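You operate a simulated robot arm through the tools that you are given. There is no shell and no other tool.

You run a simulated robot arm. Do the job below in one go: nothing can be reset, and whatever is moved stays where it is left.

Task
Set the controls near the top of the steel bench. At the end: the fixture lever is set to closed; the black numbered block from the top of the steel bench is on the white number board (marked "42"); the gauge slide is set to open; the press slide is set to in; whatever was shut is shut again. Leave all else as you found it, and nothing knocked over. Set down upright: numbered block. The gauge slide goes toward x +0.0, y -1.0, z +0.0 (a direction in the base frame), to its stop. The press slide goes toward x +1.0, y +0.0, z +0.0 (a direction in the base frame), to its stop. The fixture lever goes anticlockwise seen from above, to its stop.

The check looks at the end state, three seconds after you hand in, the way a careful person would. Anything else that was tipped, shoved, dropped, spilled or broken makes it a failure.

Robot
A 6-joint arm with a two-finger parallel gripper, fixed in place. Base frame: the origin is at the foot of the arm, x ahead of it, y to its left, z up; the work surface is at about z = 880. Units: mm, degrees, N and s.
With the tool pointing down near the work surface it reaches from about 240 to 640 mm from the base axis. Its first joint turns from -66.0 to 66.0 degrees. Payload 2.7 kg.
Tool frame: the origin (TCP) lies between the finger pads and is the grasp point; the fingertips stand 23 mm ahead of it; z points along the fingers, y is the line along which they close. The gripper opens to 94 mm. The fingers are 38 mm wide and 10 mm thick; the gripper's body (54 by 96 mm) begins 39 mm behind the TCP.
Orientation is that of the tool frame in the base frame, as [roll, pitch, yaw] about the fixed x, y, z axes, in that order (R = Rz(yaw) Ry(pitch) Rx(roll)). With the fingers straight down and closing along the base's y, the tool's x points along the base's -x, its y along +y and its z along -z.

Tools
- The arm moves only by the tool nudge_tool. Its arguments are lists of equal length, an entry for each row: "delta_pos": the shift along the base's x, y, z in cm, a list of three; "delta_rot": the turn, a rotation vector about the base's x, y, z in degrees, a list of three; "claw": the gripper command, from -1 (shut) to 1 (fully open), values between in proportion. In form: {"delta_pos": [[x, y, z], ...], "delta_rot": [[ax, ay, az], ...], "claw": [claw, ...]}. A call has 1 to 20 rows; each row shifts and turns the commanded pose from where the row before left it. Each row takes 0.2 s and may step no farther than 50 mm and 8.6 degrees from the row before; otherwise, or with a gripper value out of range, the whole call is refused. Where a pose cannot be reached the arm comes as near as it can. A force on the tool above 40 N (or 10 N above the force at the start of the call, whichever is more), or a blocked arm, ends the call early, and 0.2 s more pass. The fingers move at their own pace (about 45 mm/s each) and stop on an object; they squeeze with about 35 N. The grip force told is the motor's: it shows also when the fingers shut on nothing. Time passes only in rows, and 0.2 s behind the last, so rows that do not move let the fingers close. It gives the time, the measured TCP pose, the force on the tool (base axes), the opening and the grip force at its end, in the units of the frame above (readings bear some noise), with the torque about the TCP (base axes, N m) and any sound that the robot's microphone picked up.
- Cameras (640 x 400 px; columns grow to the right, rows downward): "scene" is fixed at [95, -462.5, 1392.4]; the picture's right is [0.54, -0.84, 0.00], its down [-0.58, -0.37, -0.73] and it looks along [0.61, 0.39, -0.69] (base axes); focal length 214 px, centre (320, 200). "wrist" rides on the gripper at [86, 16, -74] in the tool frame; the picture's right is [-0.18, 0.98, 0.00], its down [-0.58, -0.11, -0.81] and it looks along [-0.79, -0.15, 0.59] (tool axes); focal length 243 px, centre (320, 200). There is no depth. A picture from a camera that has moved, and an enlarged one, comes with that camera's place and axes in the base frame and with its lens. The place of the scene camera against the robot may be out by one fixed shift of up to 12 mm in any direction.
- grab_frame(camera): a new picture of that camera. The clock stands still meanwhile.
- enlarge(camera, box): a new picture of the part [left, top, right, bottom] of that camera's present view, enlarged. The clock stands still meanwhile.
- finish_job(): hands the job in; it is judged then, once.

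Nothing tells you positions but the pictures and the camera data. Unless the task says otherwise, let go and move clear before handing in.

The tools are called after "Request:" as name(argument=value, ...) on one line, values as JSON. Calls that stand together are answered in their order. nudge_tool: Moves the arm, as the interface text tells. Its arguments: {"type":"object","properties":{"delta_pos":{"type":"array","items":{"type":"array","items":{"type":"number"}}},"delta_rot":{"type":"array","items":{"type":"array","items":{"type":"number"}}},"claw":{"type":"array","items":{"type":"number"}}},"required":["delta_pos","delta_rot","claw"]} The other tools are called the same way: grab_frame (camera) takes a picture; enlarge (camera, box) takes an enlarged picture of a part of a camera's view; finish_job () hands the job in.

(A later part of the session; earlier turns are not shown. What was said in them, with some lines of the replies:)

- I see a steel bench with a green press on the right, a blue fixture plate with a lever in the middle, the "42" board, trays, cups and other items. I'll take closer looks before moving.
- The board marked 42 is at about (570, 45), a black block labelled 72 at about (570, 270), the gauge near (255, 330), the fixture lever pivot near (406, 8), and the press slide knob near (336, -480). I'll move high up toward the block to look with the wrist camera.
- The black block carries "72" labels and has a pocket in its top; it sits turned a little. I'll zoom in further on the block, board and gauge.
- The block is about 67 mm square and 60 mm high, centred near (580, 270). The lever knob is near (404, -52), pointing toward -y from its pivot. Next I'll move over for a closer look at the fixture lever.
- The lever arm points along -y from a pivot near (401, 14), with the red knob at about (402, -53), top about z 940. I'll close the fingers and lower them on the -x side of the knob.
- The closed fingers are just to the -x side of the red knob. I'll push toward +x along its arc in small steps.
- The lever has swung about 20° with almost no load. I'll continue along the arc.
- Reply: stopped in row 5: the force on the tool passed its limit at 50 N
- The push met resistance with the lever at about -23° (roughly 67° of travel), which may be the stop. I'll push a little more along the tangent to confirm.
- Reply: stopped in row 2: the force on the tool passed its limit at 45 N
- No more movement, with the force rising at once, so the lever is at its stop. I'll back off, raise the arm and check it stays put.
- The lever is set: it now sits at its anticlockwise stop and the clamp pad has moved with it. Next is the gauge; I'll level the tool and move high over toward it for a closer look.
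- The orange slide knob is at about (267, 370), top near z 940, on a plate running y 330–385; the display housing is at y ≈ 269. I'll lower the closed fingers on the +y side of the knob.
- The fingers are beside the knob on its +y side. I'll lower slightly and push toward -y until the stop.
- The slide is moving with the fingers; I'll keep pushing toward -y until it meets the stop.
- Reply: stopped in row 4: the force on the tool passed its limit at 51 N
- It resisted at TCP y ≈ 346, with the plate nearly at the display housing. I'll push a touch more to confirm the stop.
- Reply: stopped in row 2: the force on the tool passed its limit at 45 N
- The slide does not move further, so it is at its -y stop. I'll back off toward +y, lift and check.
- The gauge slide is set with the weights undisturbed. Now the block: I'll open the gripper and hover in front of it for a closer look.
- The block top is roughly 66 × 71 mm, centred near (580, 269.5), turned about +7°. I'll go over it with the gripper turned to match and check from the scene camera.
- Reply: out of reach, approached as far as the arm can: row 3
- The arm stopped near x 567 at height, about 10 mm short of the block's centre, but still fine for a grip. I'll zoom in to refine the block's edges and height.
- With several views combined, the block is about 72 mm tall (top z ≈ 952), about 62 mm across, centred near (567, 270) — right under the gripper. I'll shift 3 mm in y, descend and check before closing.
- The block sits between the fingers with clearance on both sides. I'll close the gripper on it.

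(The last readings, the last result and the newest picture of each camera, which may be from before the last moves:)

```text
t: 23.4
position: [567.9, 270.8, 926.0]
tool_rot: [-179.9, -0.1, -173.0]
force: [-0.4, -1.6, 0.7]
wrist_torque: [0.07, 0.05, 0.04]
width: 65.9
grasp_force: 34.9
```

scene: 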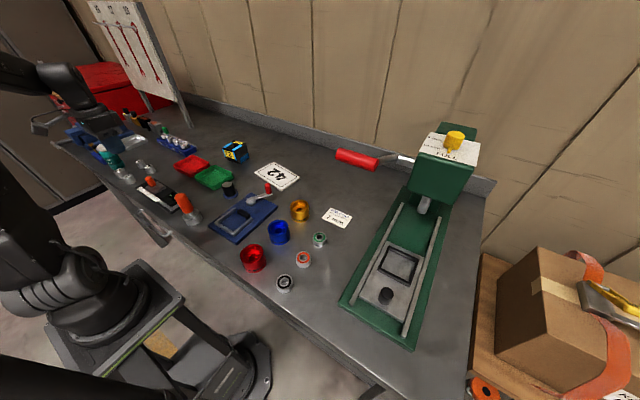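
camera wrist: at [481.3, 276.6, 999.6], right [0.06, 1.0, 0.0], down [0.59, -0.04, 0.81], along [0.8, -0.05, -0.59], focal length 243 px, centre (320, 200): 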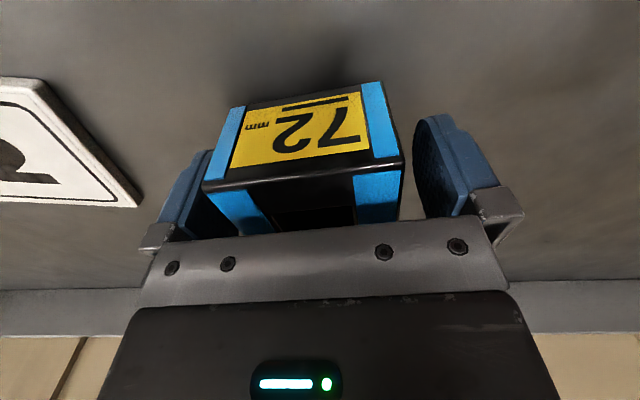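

Gripped at 66 mm. I'll lift it a little and check the hold.

Request:
nudge_tool(delta_pos=[[0, 0, 1], [0, 0, 1.5], [-0.5, 0, 2], [-0.5, 0, 2], [0, 0, 0]], delta_rot=[[0, 0, 0], [0, 0, 0], [0, 0, 0], [0, 0, 0], [0, 0, 0]], claw=[-1, -1, -1, -1, -1])

Request:
enlarge(camera="scene", box=[180, 90, 320, 200])

Request:
grab_frame(camera="wrist")

```text
t: 24.6
position: [558.0, 271.5, 989.6]
tool_rot: [-179.8, 0.0, -172.9]
force: [0.3, -0.2, -2.6]
wrist_torque: [0.01, 0.02, -0.01]
width: 65.8
grasp_force: 34.6
```

```text
3.64 times, centred on (250, 145) of scene
camera zoom: at [95.0, -462.5, 1392.4], right [0.54, -0.84, 0.0], down [-0.58, -0.37, -0.73], along [0.61, 0.39, -0.69], focal length 780 px, centre (574, 400)
```

zoom: 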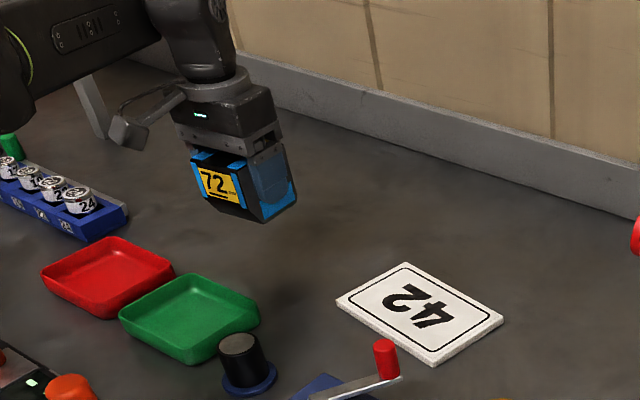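

```text
taken
camera wrist: at [471.2, 277.3, 1064.3], right [0.06, 1.0, 0.0], down [0.59, -0.03, 0.81], along [0.8, -0.05, -0.59], focal length 243 px, centre (320, 200)
```

wrist: 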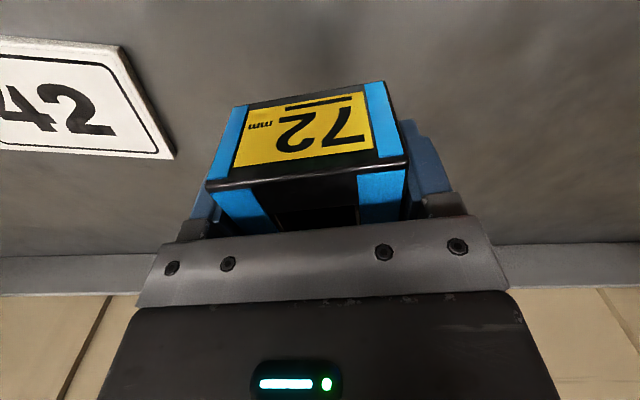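

The block is held firmly and upright (about 2.6 N). I'll carry it over the board centred near (568, 46), turning it about 15° to line up with the board.

Request:
nudge_tool(delta_pos=[[0, -3, 0.5], [0.2, -4, 0], [0.2, -4, 0], [0.2, -4, 0], [0.2, -4, 0], [0.2, -3.5, 0], [0, 0, 0], [0, 0, 0]], delta_rot=[[0, 0, -3], [0, 0, -3], [0, 0, -3], [0, 0, -3], [0, 0, -3], [0, 0, 0], [0, 0, 0], [0, 0, 0]], claw=[-1, -1, -1, -1, -1, -1, -1, -1])

Request:
grab_frame(camera="wrist")

Request:
enlarge(camera="scene", box=[210, 110, 340, 210])

```text
t: 26.4
position: [567.2, 46.1, 996.1]
tool_rot: [-179.9, -0.1, 172.0]
force: [0.0, -0.5, -2.3]
wrist_torque: [0.02, -0.01, -0.01]
width: 65.9
grasp_force: 34.8
```

```text
taken
camera wrist: at [485.6, 75.2, 1071.3], right [0.32, 0.95, 0.0], down [0.56, -0.19, 0.81], along [0.76, -0.26, -0.59], focal length 243 px, centre (320, 200)
```

wrist: 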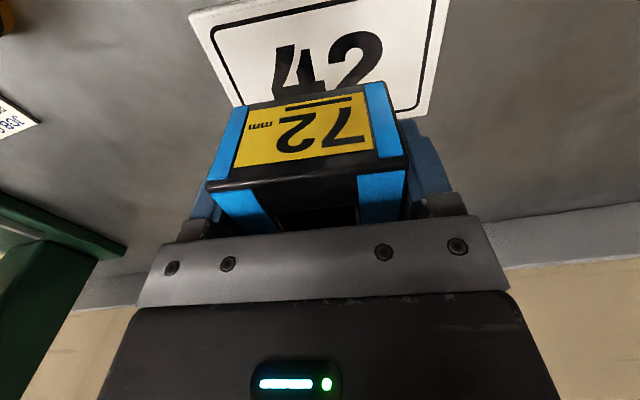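

```text
4.00 times, centred on (275, 160) of scene
camera zoom: at [95.0, -462.5, 1392.4], right [0.54, -0.84, 0.0], down [-0.58, -0.37, -0.73], along [0.61, 0.39, -0.69], focal length 858 px, centre (500, 360)
```

zoom: 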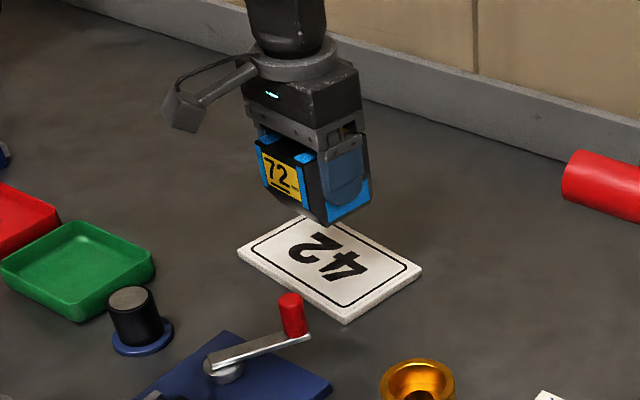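

The block is over the board's centre and lined up. I'll lower it toward the board (expected touch near TCP z 934).

Request:
nudge_tool(delta_pos=[[0.3, 0.2, -2], [0, 0, -1.8], [0, 0, -1], [0, 0, -0.6], [0, 0, 0]], delta_rot=[[0, 0, 0], [0, 0, 0], [0, 0, 0], [0, 0, 0], [0, 0, 0]], claw=[-1, -1, -1, -1, -1])

Request:
enlarge(camera="scene", box=[230, 120, 330, 200])

Request:
grab_frame(camera="wrist")

```text
t: 27.6
position: [571.8, 48.5, 939.6]
tool_rot: [-179.9, 0.0, 172.1]
force: [0.6, 0.4, -2.6]
wrist_torque: [0.0, 0.03, 0.01]
width: 66.0
grasp_force: 35.3
```

```text
5.00 times, centred on (280, 160) of scene
camera zoom: at [95.0, -462.5, 1392.4], right [0.54, -0.84, 0.0], down [-0.58, -0.37, -0.73], along [0.61, 0.39, -0.69], focal length 1072 px, centre (520, 400)
```

zoom: 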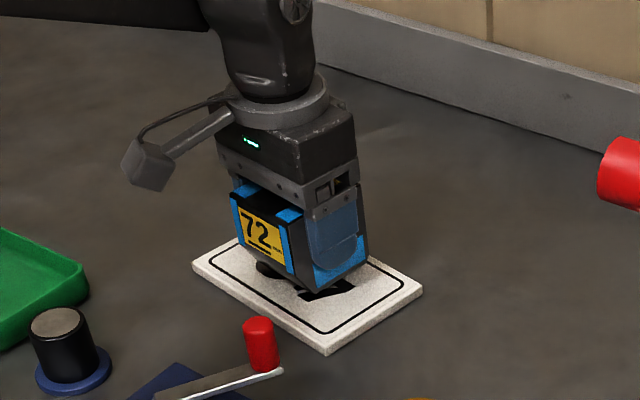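

```text
taken
camera wrist: at [488.8, 77.4, 1015.1], right [0.32, 0.95, 0.0], down [0.56, -0.19, 0.81], along [0.76, -0.26, -0.59], focal length 243 px, centre (320, 200)
```

wrist: 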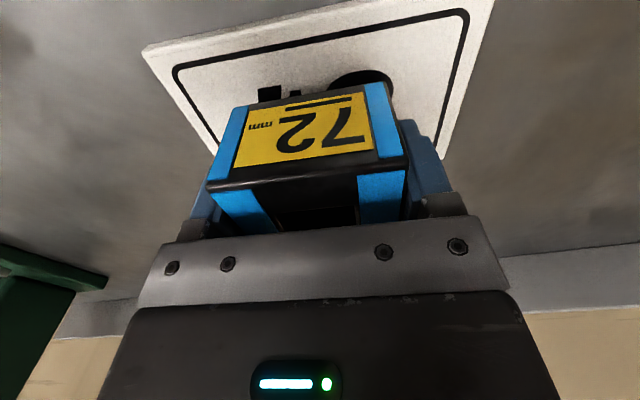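

The block hangs just above the centre of the board. I'll lower in 2 mm steps watching the force for contact.

Request:
nudge_tool(delta_pos=[[0, 0, -0.2], [0, 0, -0.2], [0, 0, 0]], delta_rot=[[0, 0, 0], [0, 0, 0], [0, 0, 0]], claw=[-1, -1, -1])

```text
t: 28.4
position: [570.6, 49.9, 938.2]
tool_rot: [-179.9, -0.2, 171.9]
force: [-1.1, 0.0, -3.6]
wrist_torque: [0.0, 0.03, -0.01]
width: 65.5
grasp_force: 35.5
```

Request:
nudge_tool(delta_pos=[[0, 0, -0.15], [0, 0, 0]], delta_rot=[[0, 0, 0], [0, 0, 0]], claw=[-1, -1])

```text
t: 29.0
position: [570.4, 49.9, 936.1]
tool_rot: [-179.8, 0.0, 172.0]
force: [0.3, 0.1, -3.1]
wrist_torque: [-0.02, 0.0, 0.0]
width: 65.8
grasp_force: 35.0
```

No contact yet; I keep lowering in small steps.

Request:
nudge_tool(delta_pos=[[0, 0, -0.15], [0, 0, 0]], delta_rot=[[0, 0, 0], [0, 0, 0]], claw=[-1, -1])

Request:
enlarge(camera="scene", box=[250, 140, 310, 190])

```text
t: 29.6
position: [571.4, 48.1, 934.3]
tool_rot: [-179.9, 0.0, 172.1]
force: [-1.1, 0.1, 1.9]
wrist_torque: [0.18, 0.12, 0.05]
width: 66.0
grasp_force: 34.8
```

```text
8.00 times, centred on (280, 165) of scene
camera zoom: at [94.9, -462.5, 1392.4], right [0.54, -0.84, 0.0], down [-0.58, -0.37, -0.73], along [0.61, 0.39, -0.69], focal length 1716 px, centre (640, 480)
```

zoom: 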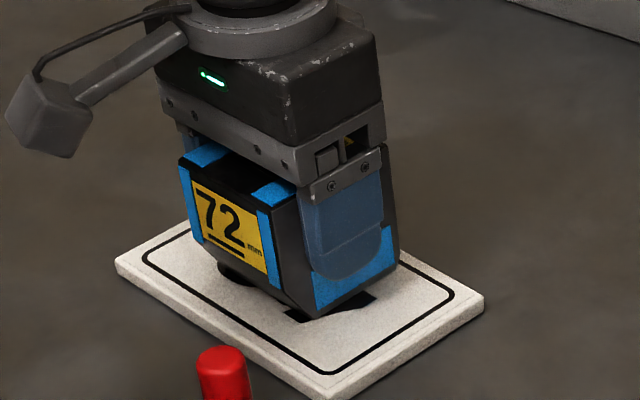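

The force turned to +1.9 N, so the block is resting on the board. I'll open the gripper.

Request:
nudge_tool(delta_pos=[[0, 0, 0], [0, 0, 0], [0, 0, 0], [0, 0, 0], [0, 0, 0]], delta_rot=[[0, 0, 0], [0, 0, 0], [0, 0, 0], [0, 0, 0], [0, 0, 0]], claw=[0.4, 0.8, 1, 1, 1])

Request:
grab_frame(camera="wrist")

```text
t: 30.8
position: [570.3, 49.3, 934.3]
tool_rot: [-179.9, 0.0, 172.0]
force: [0.3, 0.4, -0.1]
wrist_torque: [0.0, -0.01, 0.0]
width: 94.1
grasp_force: 0.1
```

```text
taken
camera wrist: at [488.9, 77.0, 1009.3], right [0.32, 0.95, 0.0], down [0.56, -0.19, 0.81], along [0.76, -0.26, -0.59], focal length 243 px, centre (320, 200)
```

wrist: 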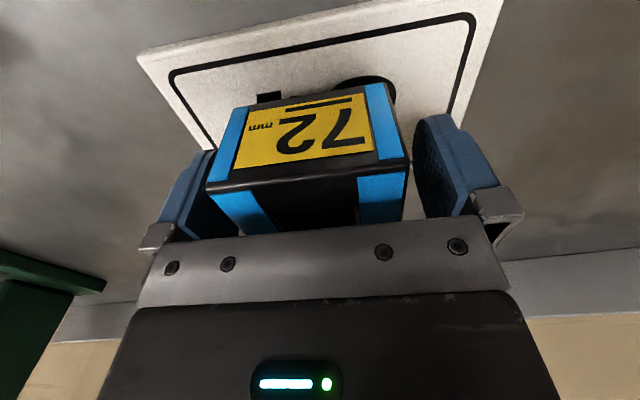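

Released. I'll lift straight up clear of the block, then move back.

Request:
nudge_tool(delta_pos=[[0, 0, 1], [0, 0, 2], [0, 0, 3], [0, 0, 3], [-2, 0, 3], [-4, 0, 2], [-4, -1, 0], [-4, -1, 0], [-4, -1, 0], [0, 0, 0]], delta_rot=[[0, 0, 0], [0, 0, 0], [0, 0, 0], [0, 0, 0], [0, 0, 0], [0, 0, 0], [0, 0, 4], [0, 0, 4], [0, 0, 0], [0, 0, 0]], claw=[1, 1, 1, 1, 1, 1, 1, 1, 1, 1])

Request:
grab_frame(camera="wrist")

Request:
grab_frame(camera="scene")

Request:
enlarge(camera="scene", box=[230, 120, 330, 200])

Request:
enlarge(camera="scene", box=[330, 110, 490, 360])

```text
t: 33.0
position: [391.4, 18.8, 1076.3]
tool_rot: [-179.8, 0.1, -180.0]
force: [-0.4, -0.3, -0.4]
wrist_torque: [0.02, -0.01, 0.02]
width: 94.0
grasp_force: 0.1
```

```text
taken
camera wrist: at [306.6, 35.6, 1150.8], right [0.18, 0.98, 0.0], down [0.58, -0.11, 0.81], along [0.79, -0.15, -0.59], focal length 243 px, centre (320, 200)
```

wrist: 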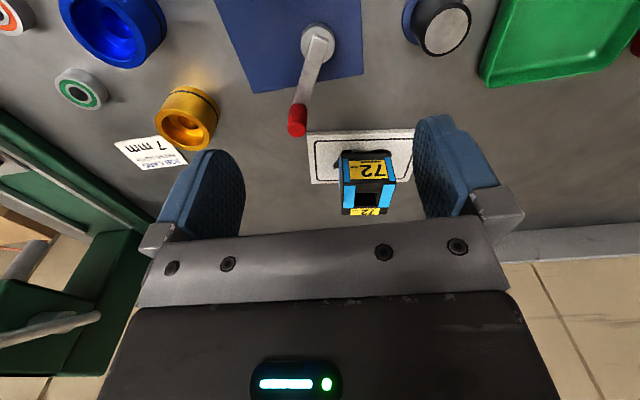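

```text
taken
```

scene: 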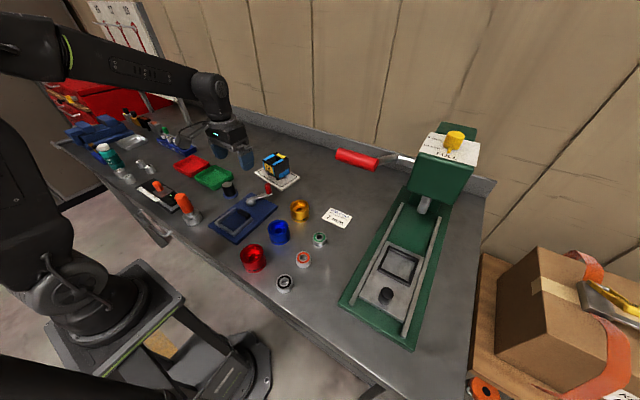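

```text
5.00 times, centred on (280, 160) of scene
camera zoom: at [94.9, -462.5, 1392.4], right [0.54, -0.84, 0.0], down [-0.58, -0.37, -0.73], along [0.61, 0.39, -0.69], focal length 1072 px, centre (520, 400)
```

zoom: 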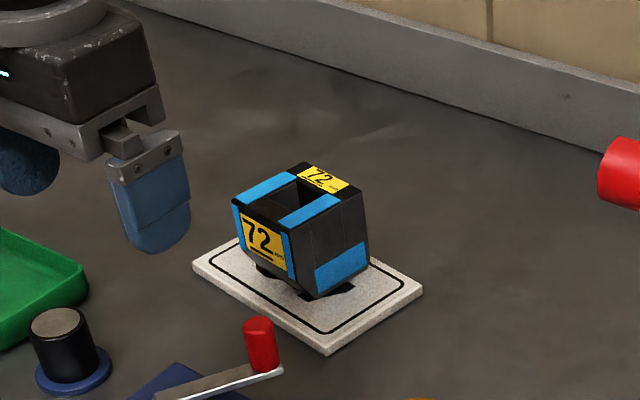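

```text
1.60 times, centred on (410, 235) of scene
camera zoom: at [94.9, -462.5, 1392.4], right [0.54, -0.84, 0.0], down [-0.58, -0.37, -0.73], along [0.61, 0.39, -0.69], focal length 343 px, centre (176, 144)
```

zoom: 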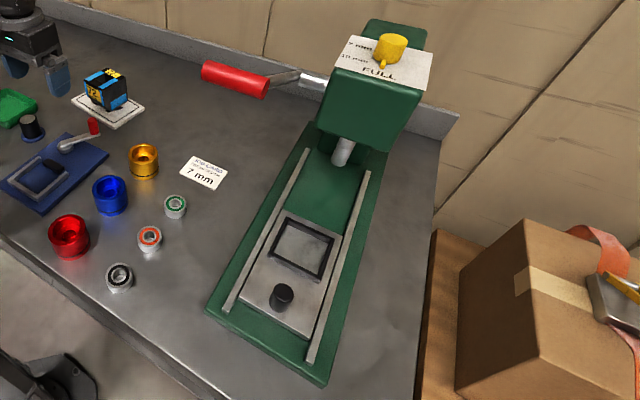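

The block stands upright on the board; lever and gauge are set. Now I'll swing high over toward the press slide on the right for a closer look.

Request:
nudge_tool(delta_pos=[[-1.1, -4.5, 0.5], [-1.1, -4.5, 0], [-1.1, -4.5, 0], [-1.1, -4.5, 0], [-1.1, -4.5, 0], [-1.1, -4.5, 0], [-1.1, -4.5, 0], [-1.1, -4.5, 0], [-1.1, -4.5, 0], [-1.1, -4.5, 0], [0, 0, 0]], delta_rot=[[0, 0, 0], [0, 0, 0], [0, 0, 0], [0, 0, 0], [0, 0, 0], [0, 0, 0], [0, 0, 0], [0, 0, 0], [0, 0, 0], [0, 0, 0], [0, 0, 0]], claw=[1, 1, 1, 1, 1, 1, 1, 1, 1, 1, 1])

Request:
grab_frame(camera="wrist")

Request:
grab_frame(camera="scene")

```text
t: 35.4
position: [278.5, -431.0, 1078.8]
tool_rot: [-179.9, -0.2, 179.9]
force: [0.0, 0.4, -0.2]
wrist_torque: [-0.02, 0.02, -0.03]
width: 93.8
grasp_force: 0.0
```

```text
taken
camera wrist: at [193.0, -414.0, 1154.7], right [0.18, 0.98, 0.0], down [0.58, -0.11, 0.81], along [0.79, -0.15, -0.59], focal length 243 px, centre (320, 200)
```

wrist: 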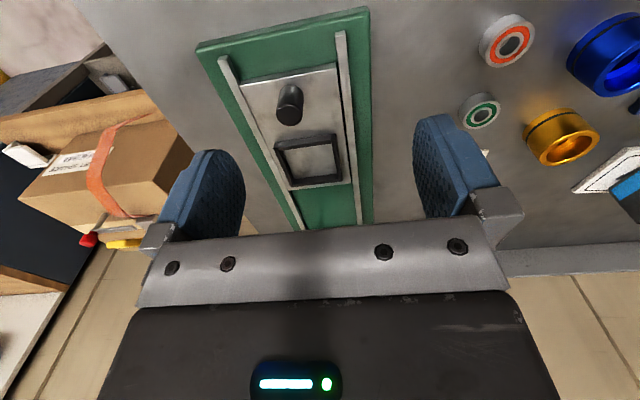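

```text
taken
```

scene: 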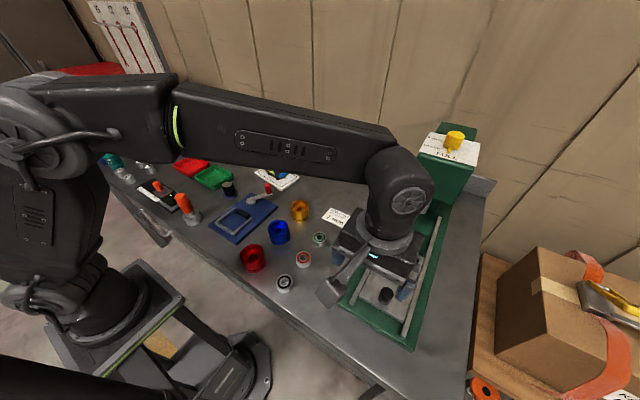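

Request:
enlarge(camera="wrist", box=[190, 0, 390, 230])

Request:
enlarge(camera="scene", box=[320, 150, 480, 350])

```text
1.74 times, centred on (290, 115) of wrist
camera zoom: at [193.0, -414.0, 1154.7], right [0.18, 0.98, 0.0], down [0.58, -0.11, 0.81], along [0.79, -0.15, -0.59], focal length 422 px, centre (372, 348)
```

zoom: 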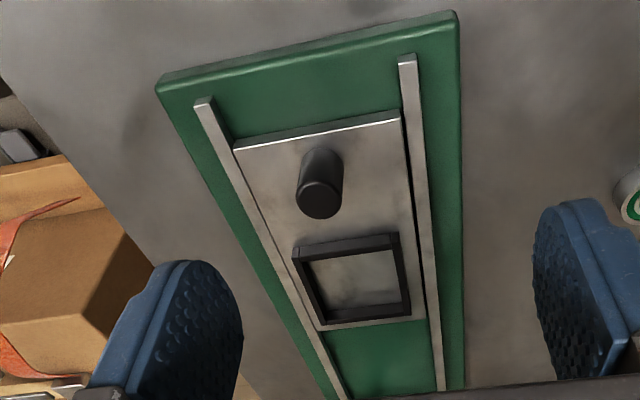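

```text
2.00 times, centred on (400, 250) of scene
camera zoom: at [94.9, -462.6, 1392.4], right [0.54, -0.84, 0.0], down [-0.58, -0.37, -0.73], along [0.61, 0.39, -0.69], focal length 429 px, centre (160, 100)
```

zoom: 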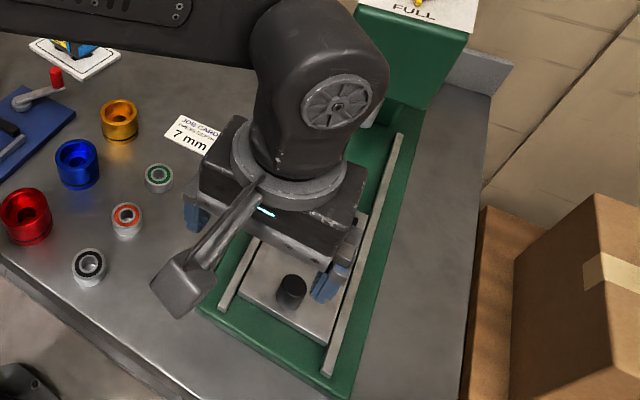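

The press slide knob is near (325, -470), top around z 948, on a plate spanning x 306–483. I'll close the fingers and lower them on the -x side of the knob, stopping short of the plate.

Request:
nudge_tool(delta_pos=[[0, -2, -2], [0, -1.9, -3], [0, 0, -3], [0, 0, -2.5], [0, 0, -1.5], [0, 0, 0], [0, 0, 0]], delta_rot=[[0, 0, 0], [0, 0, 0], [0, 0, 0], [0, 0, 0], [0, 0, 0], [0, 0, 0], [0, 0, 0]], claw=[-1, -1, -1, -1, -1, -1, -1])

Request:
grab_frame(camera="wrist")

Request:
enlarge(camera="scene", box=[320, 150, 480, 350])

```text
t: 37.0
position: [280.6, -469.5, 958.6]
tool_rot: [-179.9, 0.0, -180.0]
force: [0.2, 0.5, 0.4]
wrist_torque: [0.02, -0.01, -0.02]
width: 0.0
grasp_force: 35.2
```

```text
taken
camera wrist: at [195.9, -453.3, 1033.4], right [0.18, 0.98, 0.0], down [0.58, -0.11, 0.81], along [0.79, -0.15, -0.59], focal length 243 px, centre (320, 200)
```

wrist: 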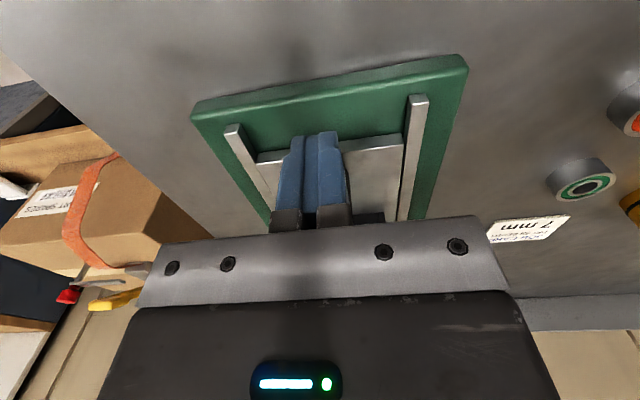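

```text
2.00 times, centred on (400, 250) of scene
camera zoom: at [95.0, -462.5, 1392.4], right [0.54, -0.84, 0.0], down [-0.58, -0.37, -0.73], along [0.61, 0.39, -0.69], focal length 429 px, centre (160, 100)
```

zoom: 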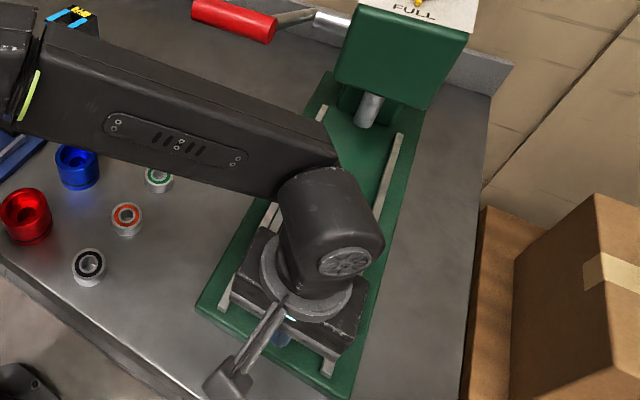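

The plate top is about z 903 and the knob about (328, -470). I'll lower the tips to about z 914 and start pushing toward +x.

Request:
nudge_tool(delta_pos=[[0, 0, -1.1], [0, 0, -1], [1, 0, 0], [1, 0, 0], [1, 0, 0], [1, 0, 0], [0, 0, 0]], delta_rot=[[0, 0, 0], [0, 0, 0], [0, 0, 0], [0, 0, 0], [0, 0, 0], [0, 0, 0], [0, 0, 0]], claw=[-1, -1, -1, -1, -1, -1, -1])

Request:
grab_frame(camera="wrist")

Request:
enlarge(camera="scene", box=[320, 150, 480, 350])

```text
t: 38.6
position: [321.9, -470.0, 939.4]
tool_rot: [-179.9, -0.1, -180.0]
force: [-0.6, -0.5, 0.4]
wrist_torque: [0.02, -0.02, 0.0]
width: 0.0
grasp_force: 34.9
```

```text
taken
camera wrist: at [236.2, -452.7, 1013.8], right [0.18, 0.98, 0.0], down [0.58, -0.11, 0.81], along [0.79, -0.15, -0.59], focal length 243 px, centre (320, 200)
```

wrist: 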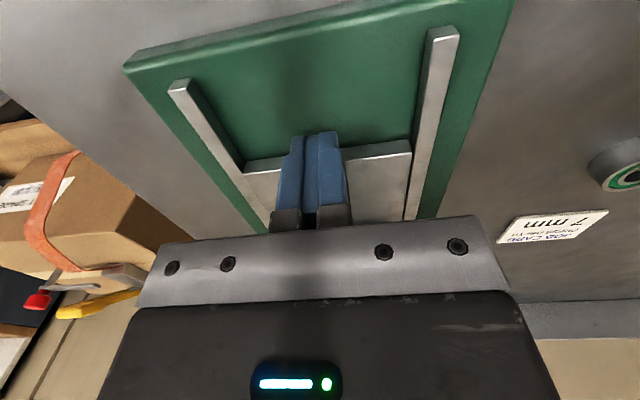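

```text
2.00 times, centred on (400, 250) of scene
camera zoom: at [95.0, -462.5, 1392.4], right [0.54, -0.84, 0.0], down [-0.58, -0.37, -0.73], along [0.61, 0.39, -0.69], focal length 429 px, centre (160, 100)
```

zoom: 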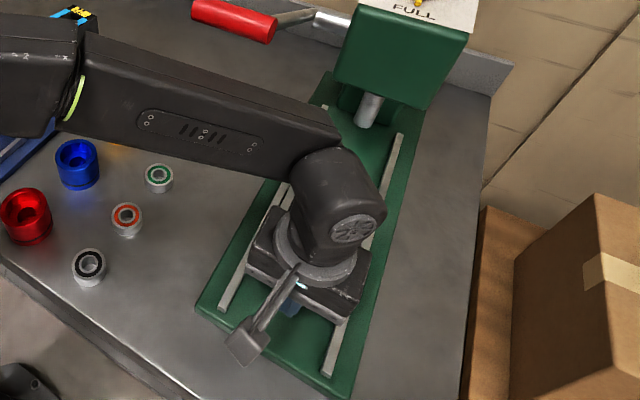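

The slide has moved with the fingers (plate edge now x ≈ 341). I'll keep pushing toward +x.

Request:
nudge_tool(delta_pos=[[1.2, 0, 0], [1.2, 0, 0], [1.2, 0, 0], [1.2, 0, 0], [1.2, 0, 0], [1.2, 0, 0], [0, 0, 0]], delta_rot=[[0, 0, 0], [0, 0, 0], [0, 0, 0], [0, 0, 0], [0, 0, 0], [0, 0, 0], [0, 0, 0]], claw=[-1, -1, -1, -1, -1, -1, -1])

Request:
grab_frame(camera="wrist")

Request:
grab_frame(camera="scene")

```text
t: 40.2
position: [392.8, -469.9, 937.6]
tool_rot: [-179.9, -0.1, 179.9]
force: [0.6, 0.1, 0.1]
wrist_torque: [0.01, 0.01, 0.0]
width: 0.0
grasp_force: 35.6
```

```text
taken
camera wrist: at [307.7, -453.4, 1012.8], right [0.18, 0.98, 0.0], down [0.58, -0.11, 0.81], along [0.79, -0.15, -0.59], focal length 243 px, centre (320, 200)
```

wrist: 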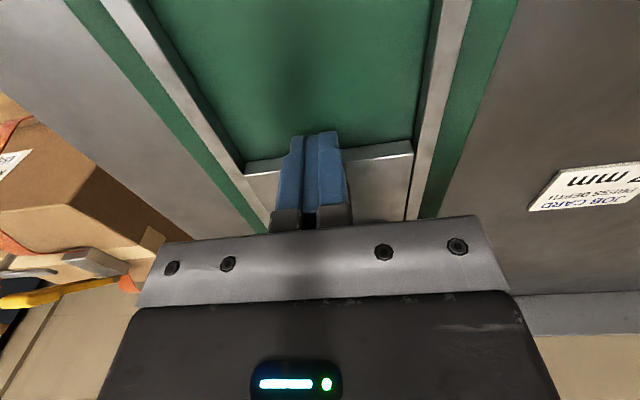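

```text
taken
```

scene: 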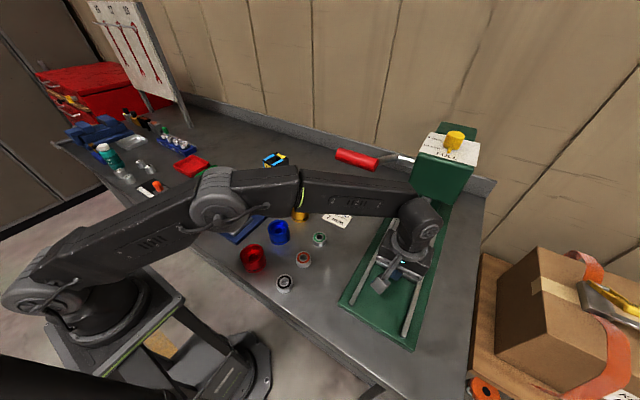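

The slide follows smoothly with no load. The arm is nearing its reach, so I'll push on a bit and then tilt the tool gradually to reach farther.

Request:
nudge_tool(delta_pos=[[1, 0, 0], [1, 0, 0], [0.6, 0, 0.1], [0.6, 0, 0.1], [0.6, 0, 0.1], [0.6, 0, 0.1], [0.6, 0, 0.1], [0, 0, 0]], delta_rot=[[0, 0, 0], [0, 0, 0], [0, -4, 0], [0, -4, 0], [0, -4, 0], [0, -4, 0], [0, -4, 0], [0, 0, 0]], claw=[-1, -1, -1, -1, -1, -1, -1, -1])

Request:
grab_frame(camera="wrist")

Request:
enlarge(camera="scene", box=[320, 120, 480, 350])

```text
t: 41.9
position: [437.6, -470.0, 939.6]
tool_rot: [179.7, 18.9, 179.8]
force: [-7.1, 1.1, 1.1]
wrist_torque: [0.07, 0.09, 0.04]
width: 0.0
grasp_force: 34.8
stopped in row 8: the force on the tool passed its limit at 43 N (the readings are from after the stop); the commanded pose is now the measured one
```

```text
taken
camera wrist: at [331.9, -454.8, 983.2], right [0.18, 0.98, 0.07], down [0.29, -0.12, 0.95], along [0.94, -0.15, -0.3], focal length 243 px, centre (320, 200)
```

wrist: 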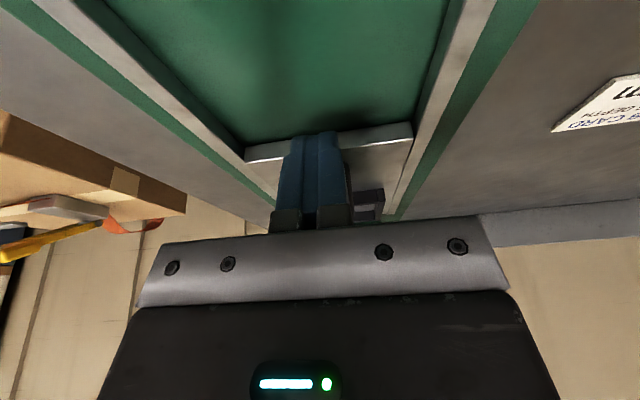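

```text
1.74 times, centred on (400, 235) of scene
camera zoom: at [94.8, -462.5, 1392.4], right [0.54, -0.84, 0.0], down [-0.58, -0.37, -0.73], along [0.61, 0.39, -0.69], focal length 373 px, centre (181, 139)
```

zoom: 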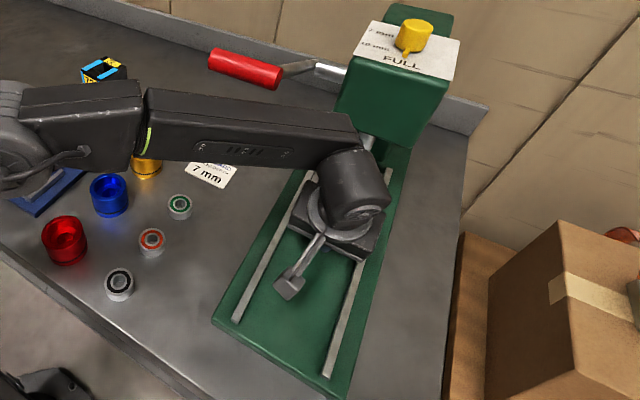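

It met firm resistance after about 150 mm of travel, about where the nest would sit under the ram. I'll press a bit more to confirm it's the stop.

Request:
nudge_tool(delta_pos=[[0.3, 0, 0], [0.3, 0, 0], [0.3, 0, 0], [0, 0, 0]], delta_rot=[[0, 0, 0], [0, 0, 0], [0, 0, 0], [0, 0, 0]], claw=[-1, -1, -1, -1])

Request:
grab_frame(camera="wrist")

```text
t: 42.5
position: [436.9, -472.9, 939.0]
tool_rot: [179.3, 18.3, 179.5]
force: [-6.2, 0.1, 1.2]
wrist_torque: [0.06, 0.08, 0.0]
width: 0.0
grasp_force: 34.8
stopped in row 2: the force on the tool passed its limit at 44 N (the readings are from after the stop); the commanded pose is now the measured one
```

```text
taken
camera wrist: at [332.6, -455.9, 983.4], right [0.18, 0.98, 0.07], down [0.3, -0.12, 0.95], along [0.94, -0.15, -0.31], focal length 243 px, centre (320, 200)
```

wrist: 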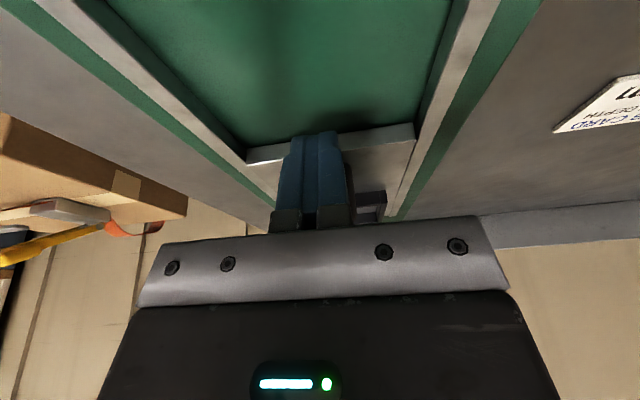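

Confirmed at its stop. I'll back off toward -x, lift and level the tool, then verify everything.

Request:
nudge_tool(delta_pos=[[-1, 0, 0], [-1.5, 0, 0.5], [-2, 0, 2], [-2, 0, 4], [-2, 0, 4], [-2, 0, 4], [-2, 2, 3], [-2, 4, 0], [-1, 4, 0], [0, 0, 0]], delta_rot=[[0, 0, 0], [0, 0, 0], [0, 3, 0], [0, 5, 0], [0, 5, 0], [0, 5.3, 0], [0, 0, 0], [0, 0, 0], [0, 0, 0], [0, 0, 0]], claw=[-1, -1, -1, -1, -1, -1, -1, -1, -1, -1])

Request:
grab_frame(camera="wrist")

Request:
grab_frame(camera="scene")

```text
t: 44.7
position: [284.4, -373.0, 1113.7]
tool_rot: [179.4, 0.3, 179.6]
force: [0.7, 0.7, -0.1]
wrist_torque: [0.0, 0.02, -0.01]
width: 0.0
grasp_force: 35.5
```

```text
taken
camera wrist: at [198.1, -356.1, 1188.3], right [0.19, 0.98, 0.01], down [0.58, -0.12, 0.81], along [0.79, -0.15, -0.59], focal length 243 px, centre (320, 200)
```

wrist: 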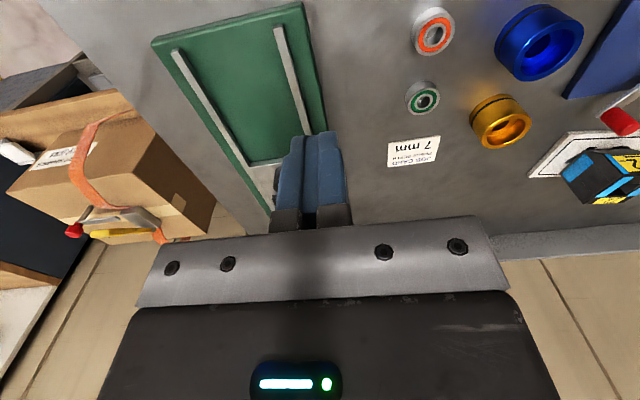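

```text
taken
```

scene: 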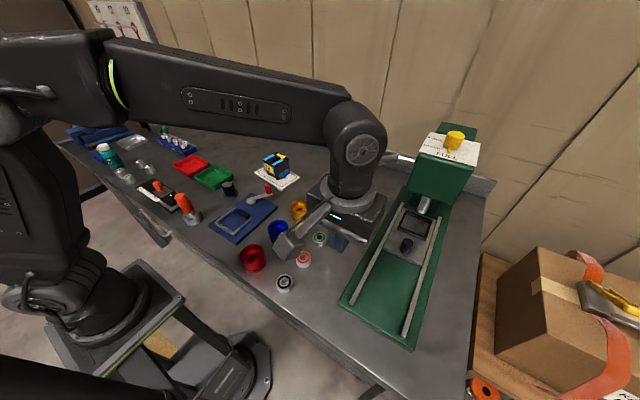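

The press slide now sits under the ram. I'll move the arm back up to its starting spot and compare the whole scene.

Request:
nudge_tool(delta_pos=[[0, 2, 4], [0.3, 4.5, 3.5], [0.3, 4.8, 3], [0.3, 4.8, 0], [0.3, 4.8, 0], [0.3, 4.8, 0], [0.3, 4.8, 0], [0.3, 4.8, 0], [0.3, 4.8, 0], [0.3, 4.8, 0], [0.3, 2.5, 0], [0, 0, 0]], delta_rot=[[0, 0, 0], [0, 0, 0], [0, 0, 0], [0, 0, 0], [0, 0, 0], [0, 0, 0], [0, 0, 0], [0, 0, 0], [0, 0, 0], [0, 0, 0], [0, 0, 0], [0, 0, 0]], claw=[1, 1, 1, 1, 1, 1, 1, 1, 1, 1, 1, 1])

Request:
grab_frame(camera="scene")

Request:
enlarge(camera="scene", box=[200, 130, 360, 300])

Request:
enlarge(camera="scene", box=[330, 110, 500, 360])

Request:
enlarge(camera="scene", box=[40, 60, 240, 240])

Request:
grab_frame(camera="wrist")

```text
refused: row 2 steps farther than a row can; nothing moved
```

```text
taken
```

scene: 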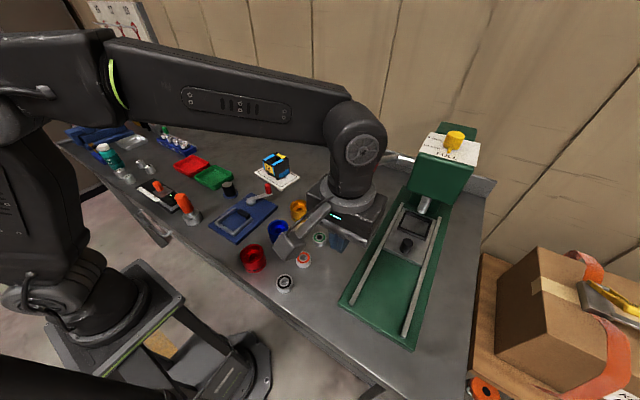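

```text
2.35 times, centred on (280, 215) of scene
camera zoom: at [94.9, -462.5, 1392.4], right [0.54, -0.84, 0.0], down [-0.58, -0.37, -0.73], along [0.61, 0.39, -0.69], focal length 505 px, centre (414, 165)
```

zoom: 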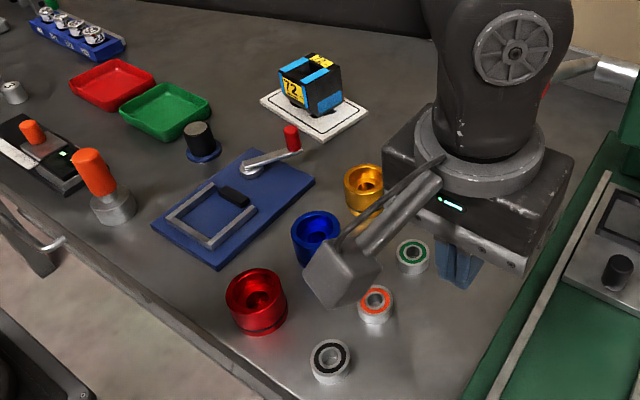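

```text
1.60 times, centred on (415, 235) of scene
camera zoom: at [94.9, -462.5, 1392.4], right [0.54, -0.84, 0.0], down [-0.58, -0.37, -0.73], along [0.61, 0.39, -0.69], focal length 343 px, centre (168, 144)
```

zoom: 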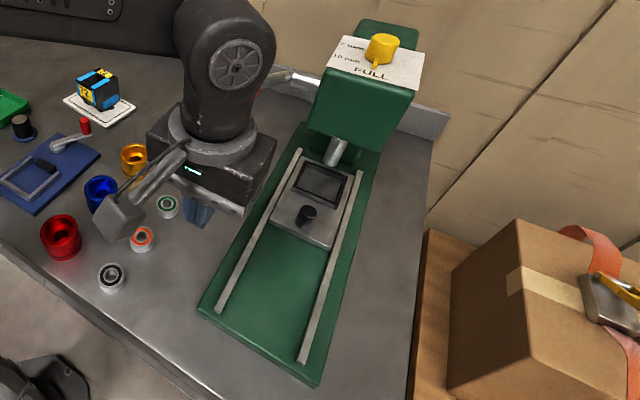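

```text
2.22 times, centred on (140, 150) of scene
camera zoom: at [94.9, -462.5, 1392.4], right [0.54, -0.84, 0.0], down [-0.58, -0.37, -0.73], along [0.61, 0.39, -0.69], focal length 477 px, centre (720, 311)
```

zoom: 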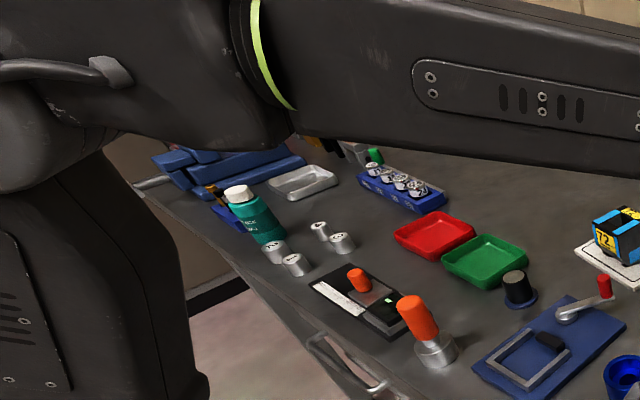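

```text
taken
camera wrist: at [198.1, -356.1, 1188.3], right [0.19, 0.98, 0.01], down [0.58, -0.12, 0.81], along [0.79, -0.15, -0.59], focal length 243 px, centre (320, 200)
```

wrist: 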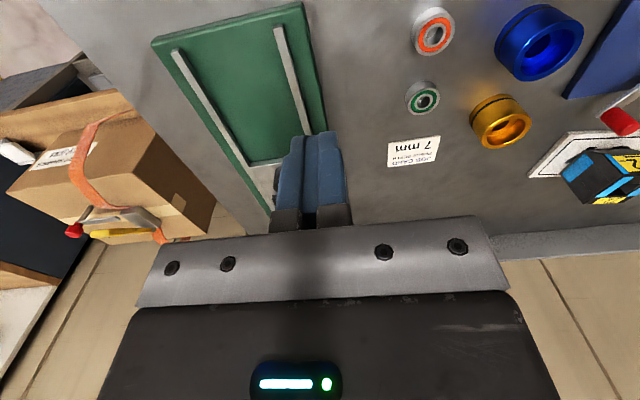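

That call was refused for too long a step, and nothing moved. All looks in place; I'll repeat the retreat with shorter steps.

Request:
nudge_tool(delta_pos=[[0, 2, 4], [0.3, 3, 3], [0.3, 3.5, 3], [0.3, 4.5, 0], [0.3, 4.5, 0], [0.3, 4.5, 0], [0.3, 4.5, 0], [0.3, 4.5, 0], [0.3, 4.5, 0], [0.3, 4.5, 0], [0.3, 4.5, 0], [0, 2.5, 0], [0, 0, 0]], delta_rot=[[0, 0, 0], [0, 0, 0], [0, 0, 0], [0, 0, 0], [0, 0, 0], [0, 0, 0], [0, 0, 0], [0, 0, 0], [0, 0, 0], [0, 0, 0], [0, 0, 0], [0, 0, 0], [0, 0, 0]], claw=[1, 1, 1, 1, 1, 1, 1, 1, 1, 1, 1, 1, 1])

Request:
grab_frame(camera="scene")

Request:
enlarge(camera="scene", box=[200, 130, 360, 300])

Request:
enlarge(camera="scene", box=[40, 60, 240, 240])

Request:
grab_frame(camera="wrist")

```text
t: 47.5
position: [311.0, 99.7, 1214.5]
tool_rot: [179.4, 0.2, 179.5]
force: [0.0, 0.5, 0.1]
wrist_torque: [-0.02, 0.02, -0.01]
width: 94.2
grasp_force: 0.0
```

```text
taken
```

scene: 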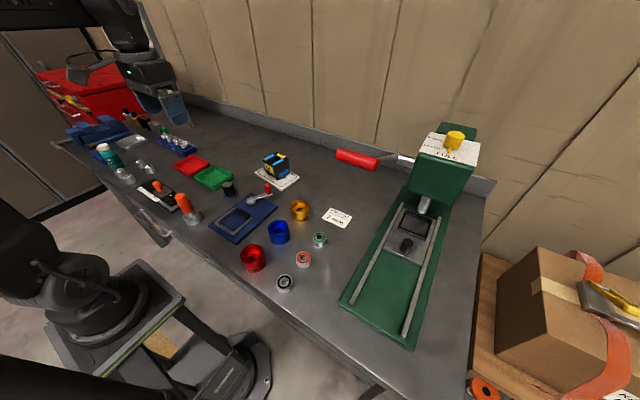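

```text
2.35 times, centred on (280, 215) of scene
camera zoom: at [95.0, -462.5, 1392.4], right [0.54, -0.84, 0.0], down [-0.58, -0.37, -0.73], along [0.61, 0.39, -0.69], focal length 505 px, centre (414, 165)
```

zoom: 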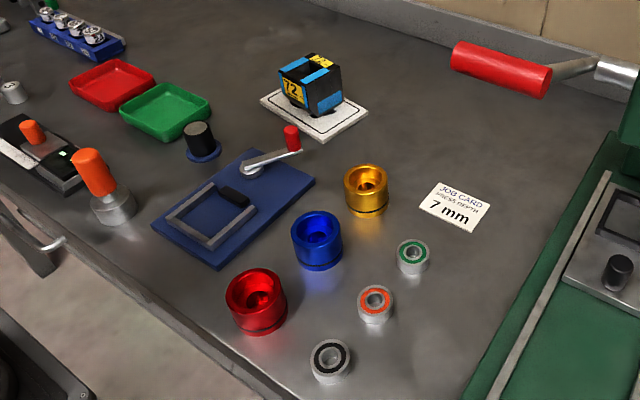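

```text
2.22 times, centred on (140, 150) of scene
camera zoom: at [95.0, -462.5, 1392.4], right [0.54, -0.84, 0.0], down [-0.58, -0.37, -0.73], along [0.61, 0.39, -0.69], focal length 477 px, centre (720, 311)
```

zoom: 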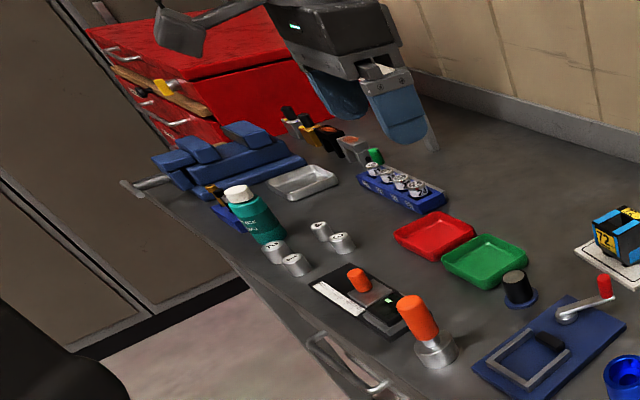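

```text
taken
camera wrist: at [226.6, 115.2, 1288.8], right [0.19, 0.98, 0.01], down [0.58, -0.12, 0.81], along [0.79, -0.15, -0.59], focal length 243 px, centre (320, 200)
```

wrist: 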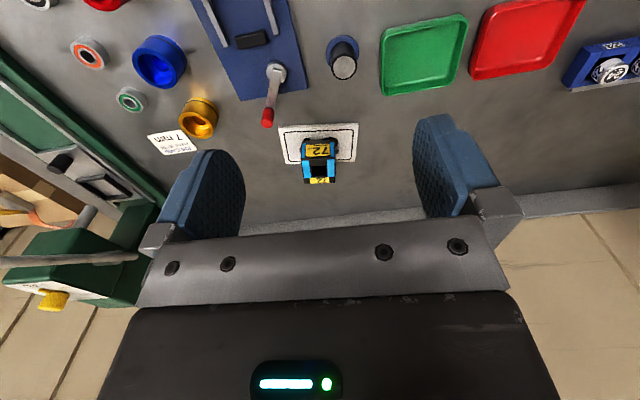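

The lever is at its anticlockwise stop and the gauge slide is at its -y stop. The press slide is fully in, and the 72 block stands upright on the 42 board. Everything else looks the same as in the first pictures and the arm is clear, so I'm handing in.

Request:
finish_job()

```text
The job is handed in.
```

The job is handed in, with all four items set and nothing else on the bench disturbed that I could see in the last pictures.

- **Fixture lever:** I turned it anticlockwise about 65° to its stop. I pushed twice more along its path and it did not move.
- **Gauge slide:** it is at its stop toward -y, after about 45 mm of travel. A second push did not move it.
- **Press slide:** it is at its stop toward +x, under the ram, after about 150 mm of travel. A second push did not move it.
- **Numbered block:** the black "72" block stands upright near the middle of the "42" board. I turned it about 15° on the way to line it up with the board.

I opened nothing, so nothing needed shutting again. The arm is back near its starting position with the gripper open.
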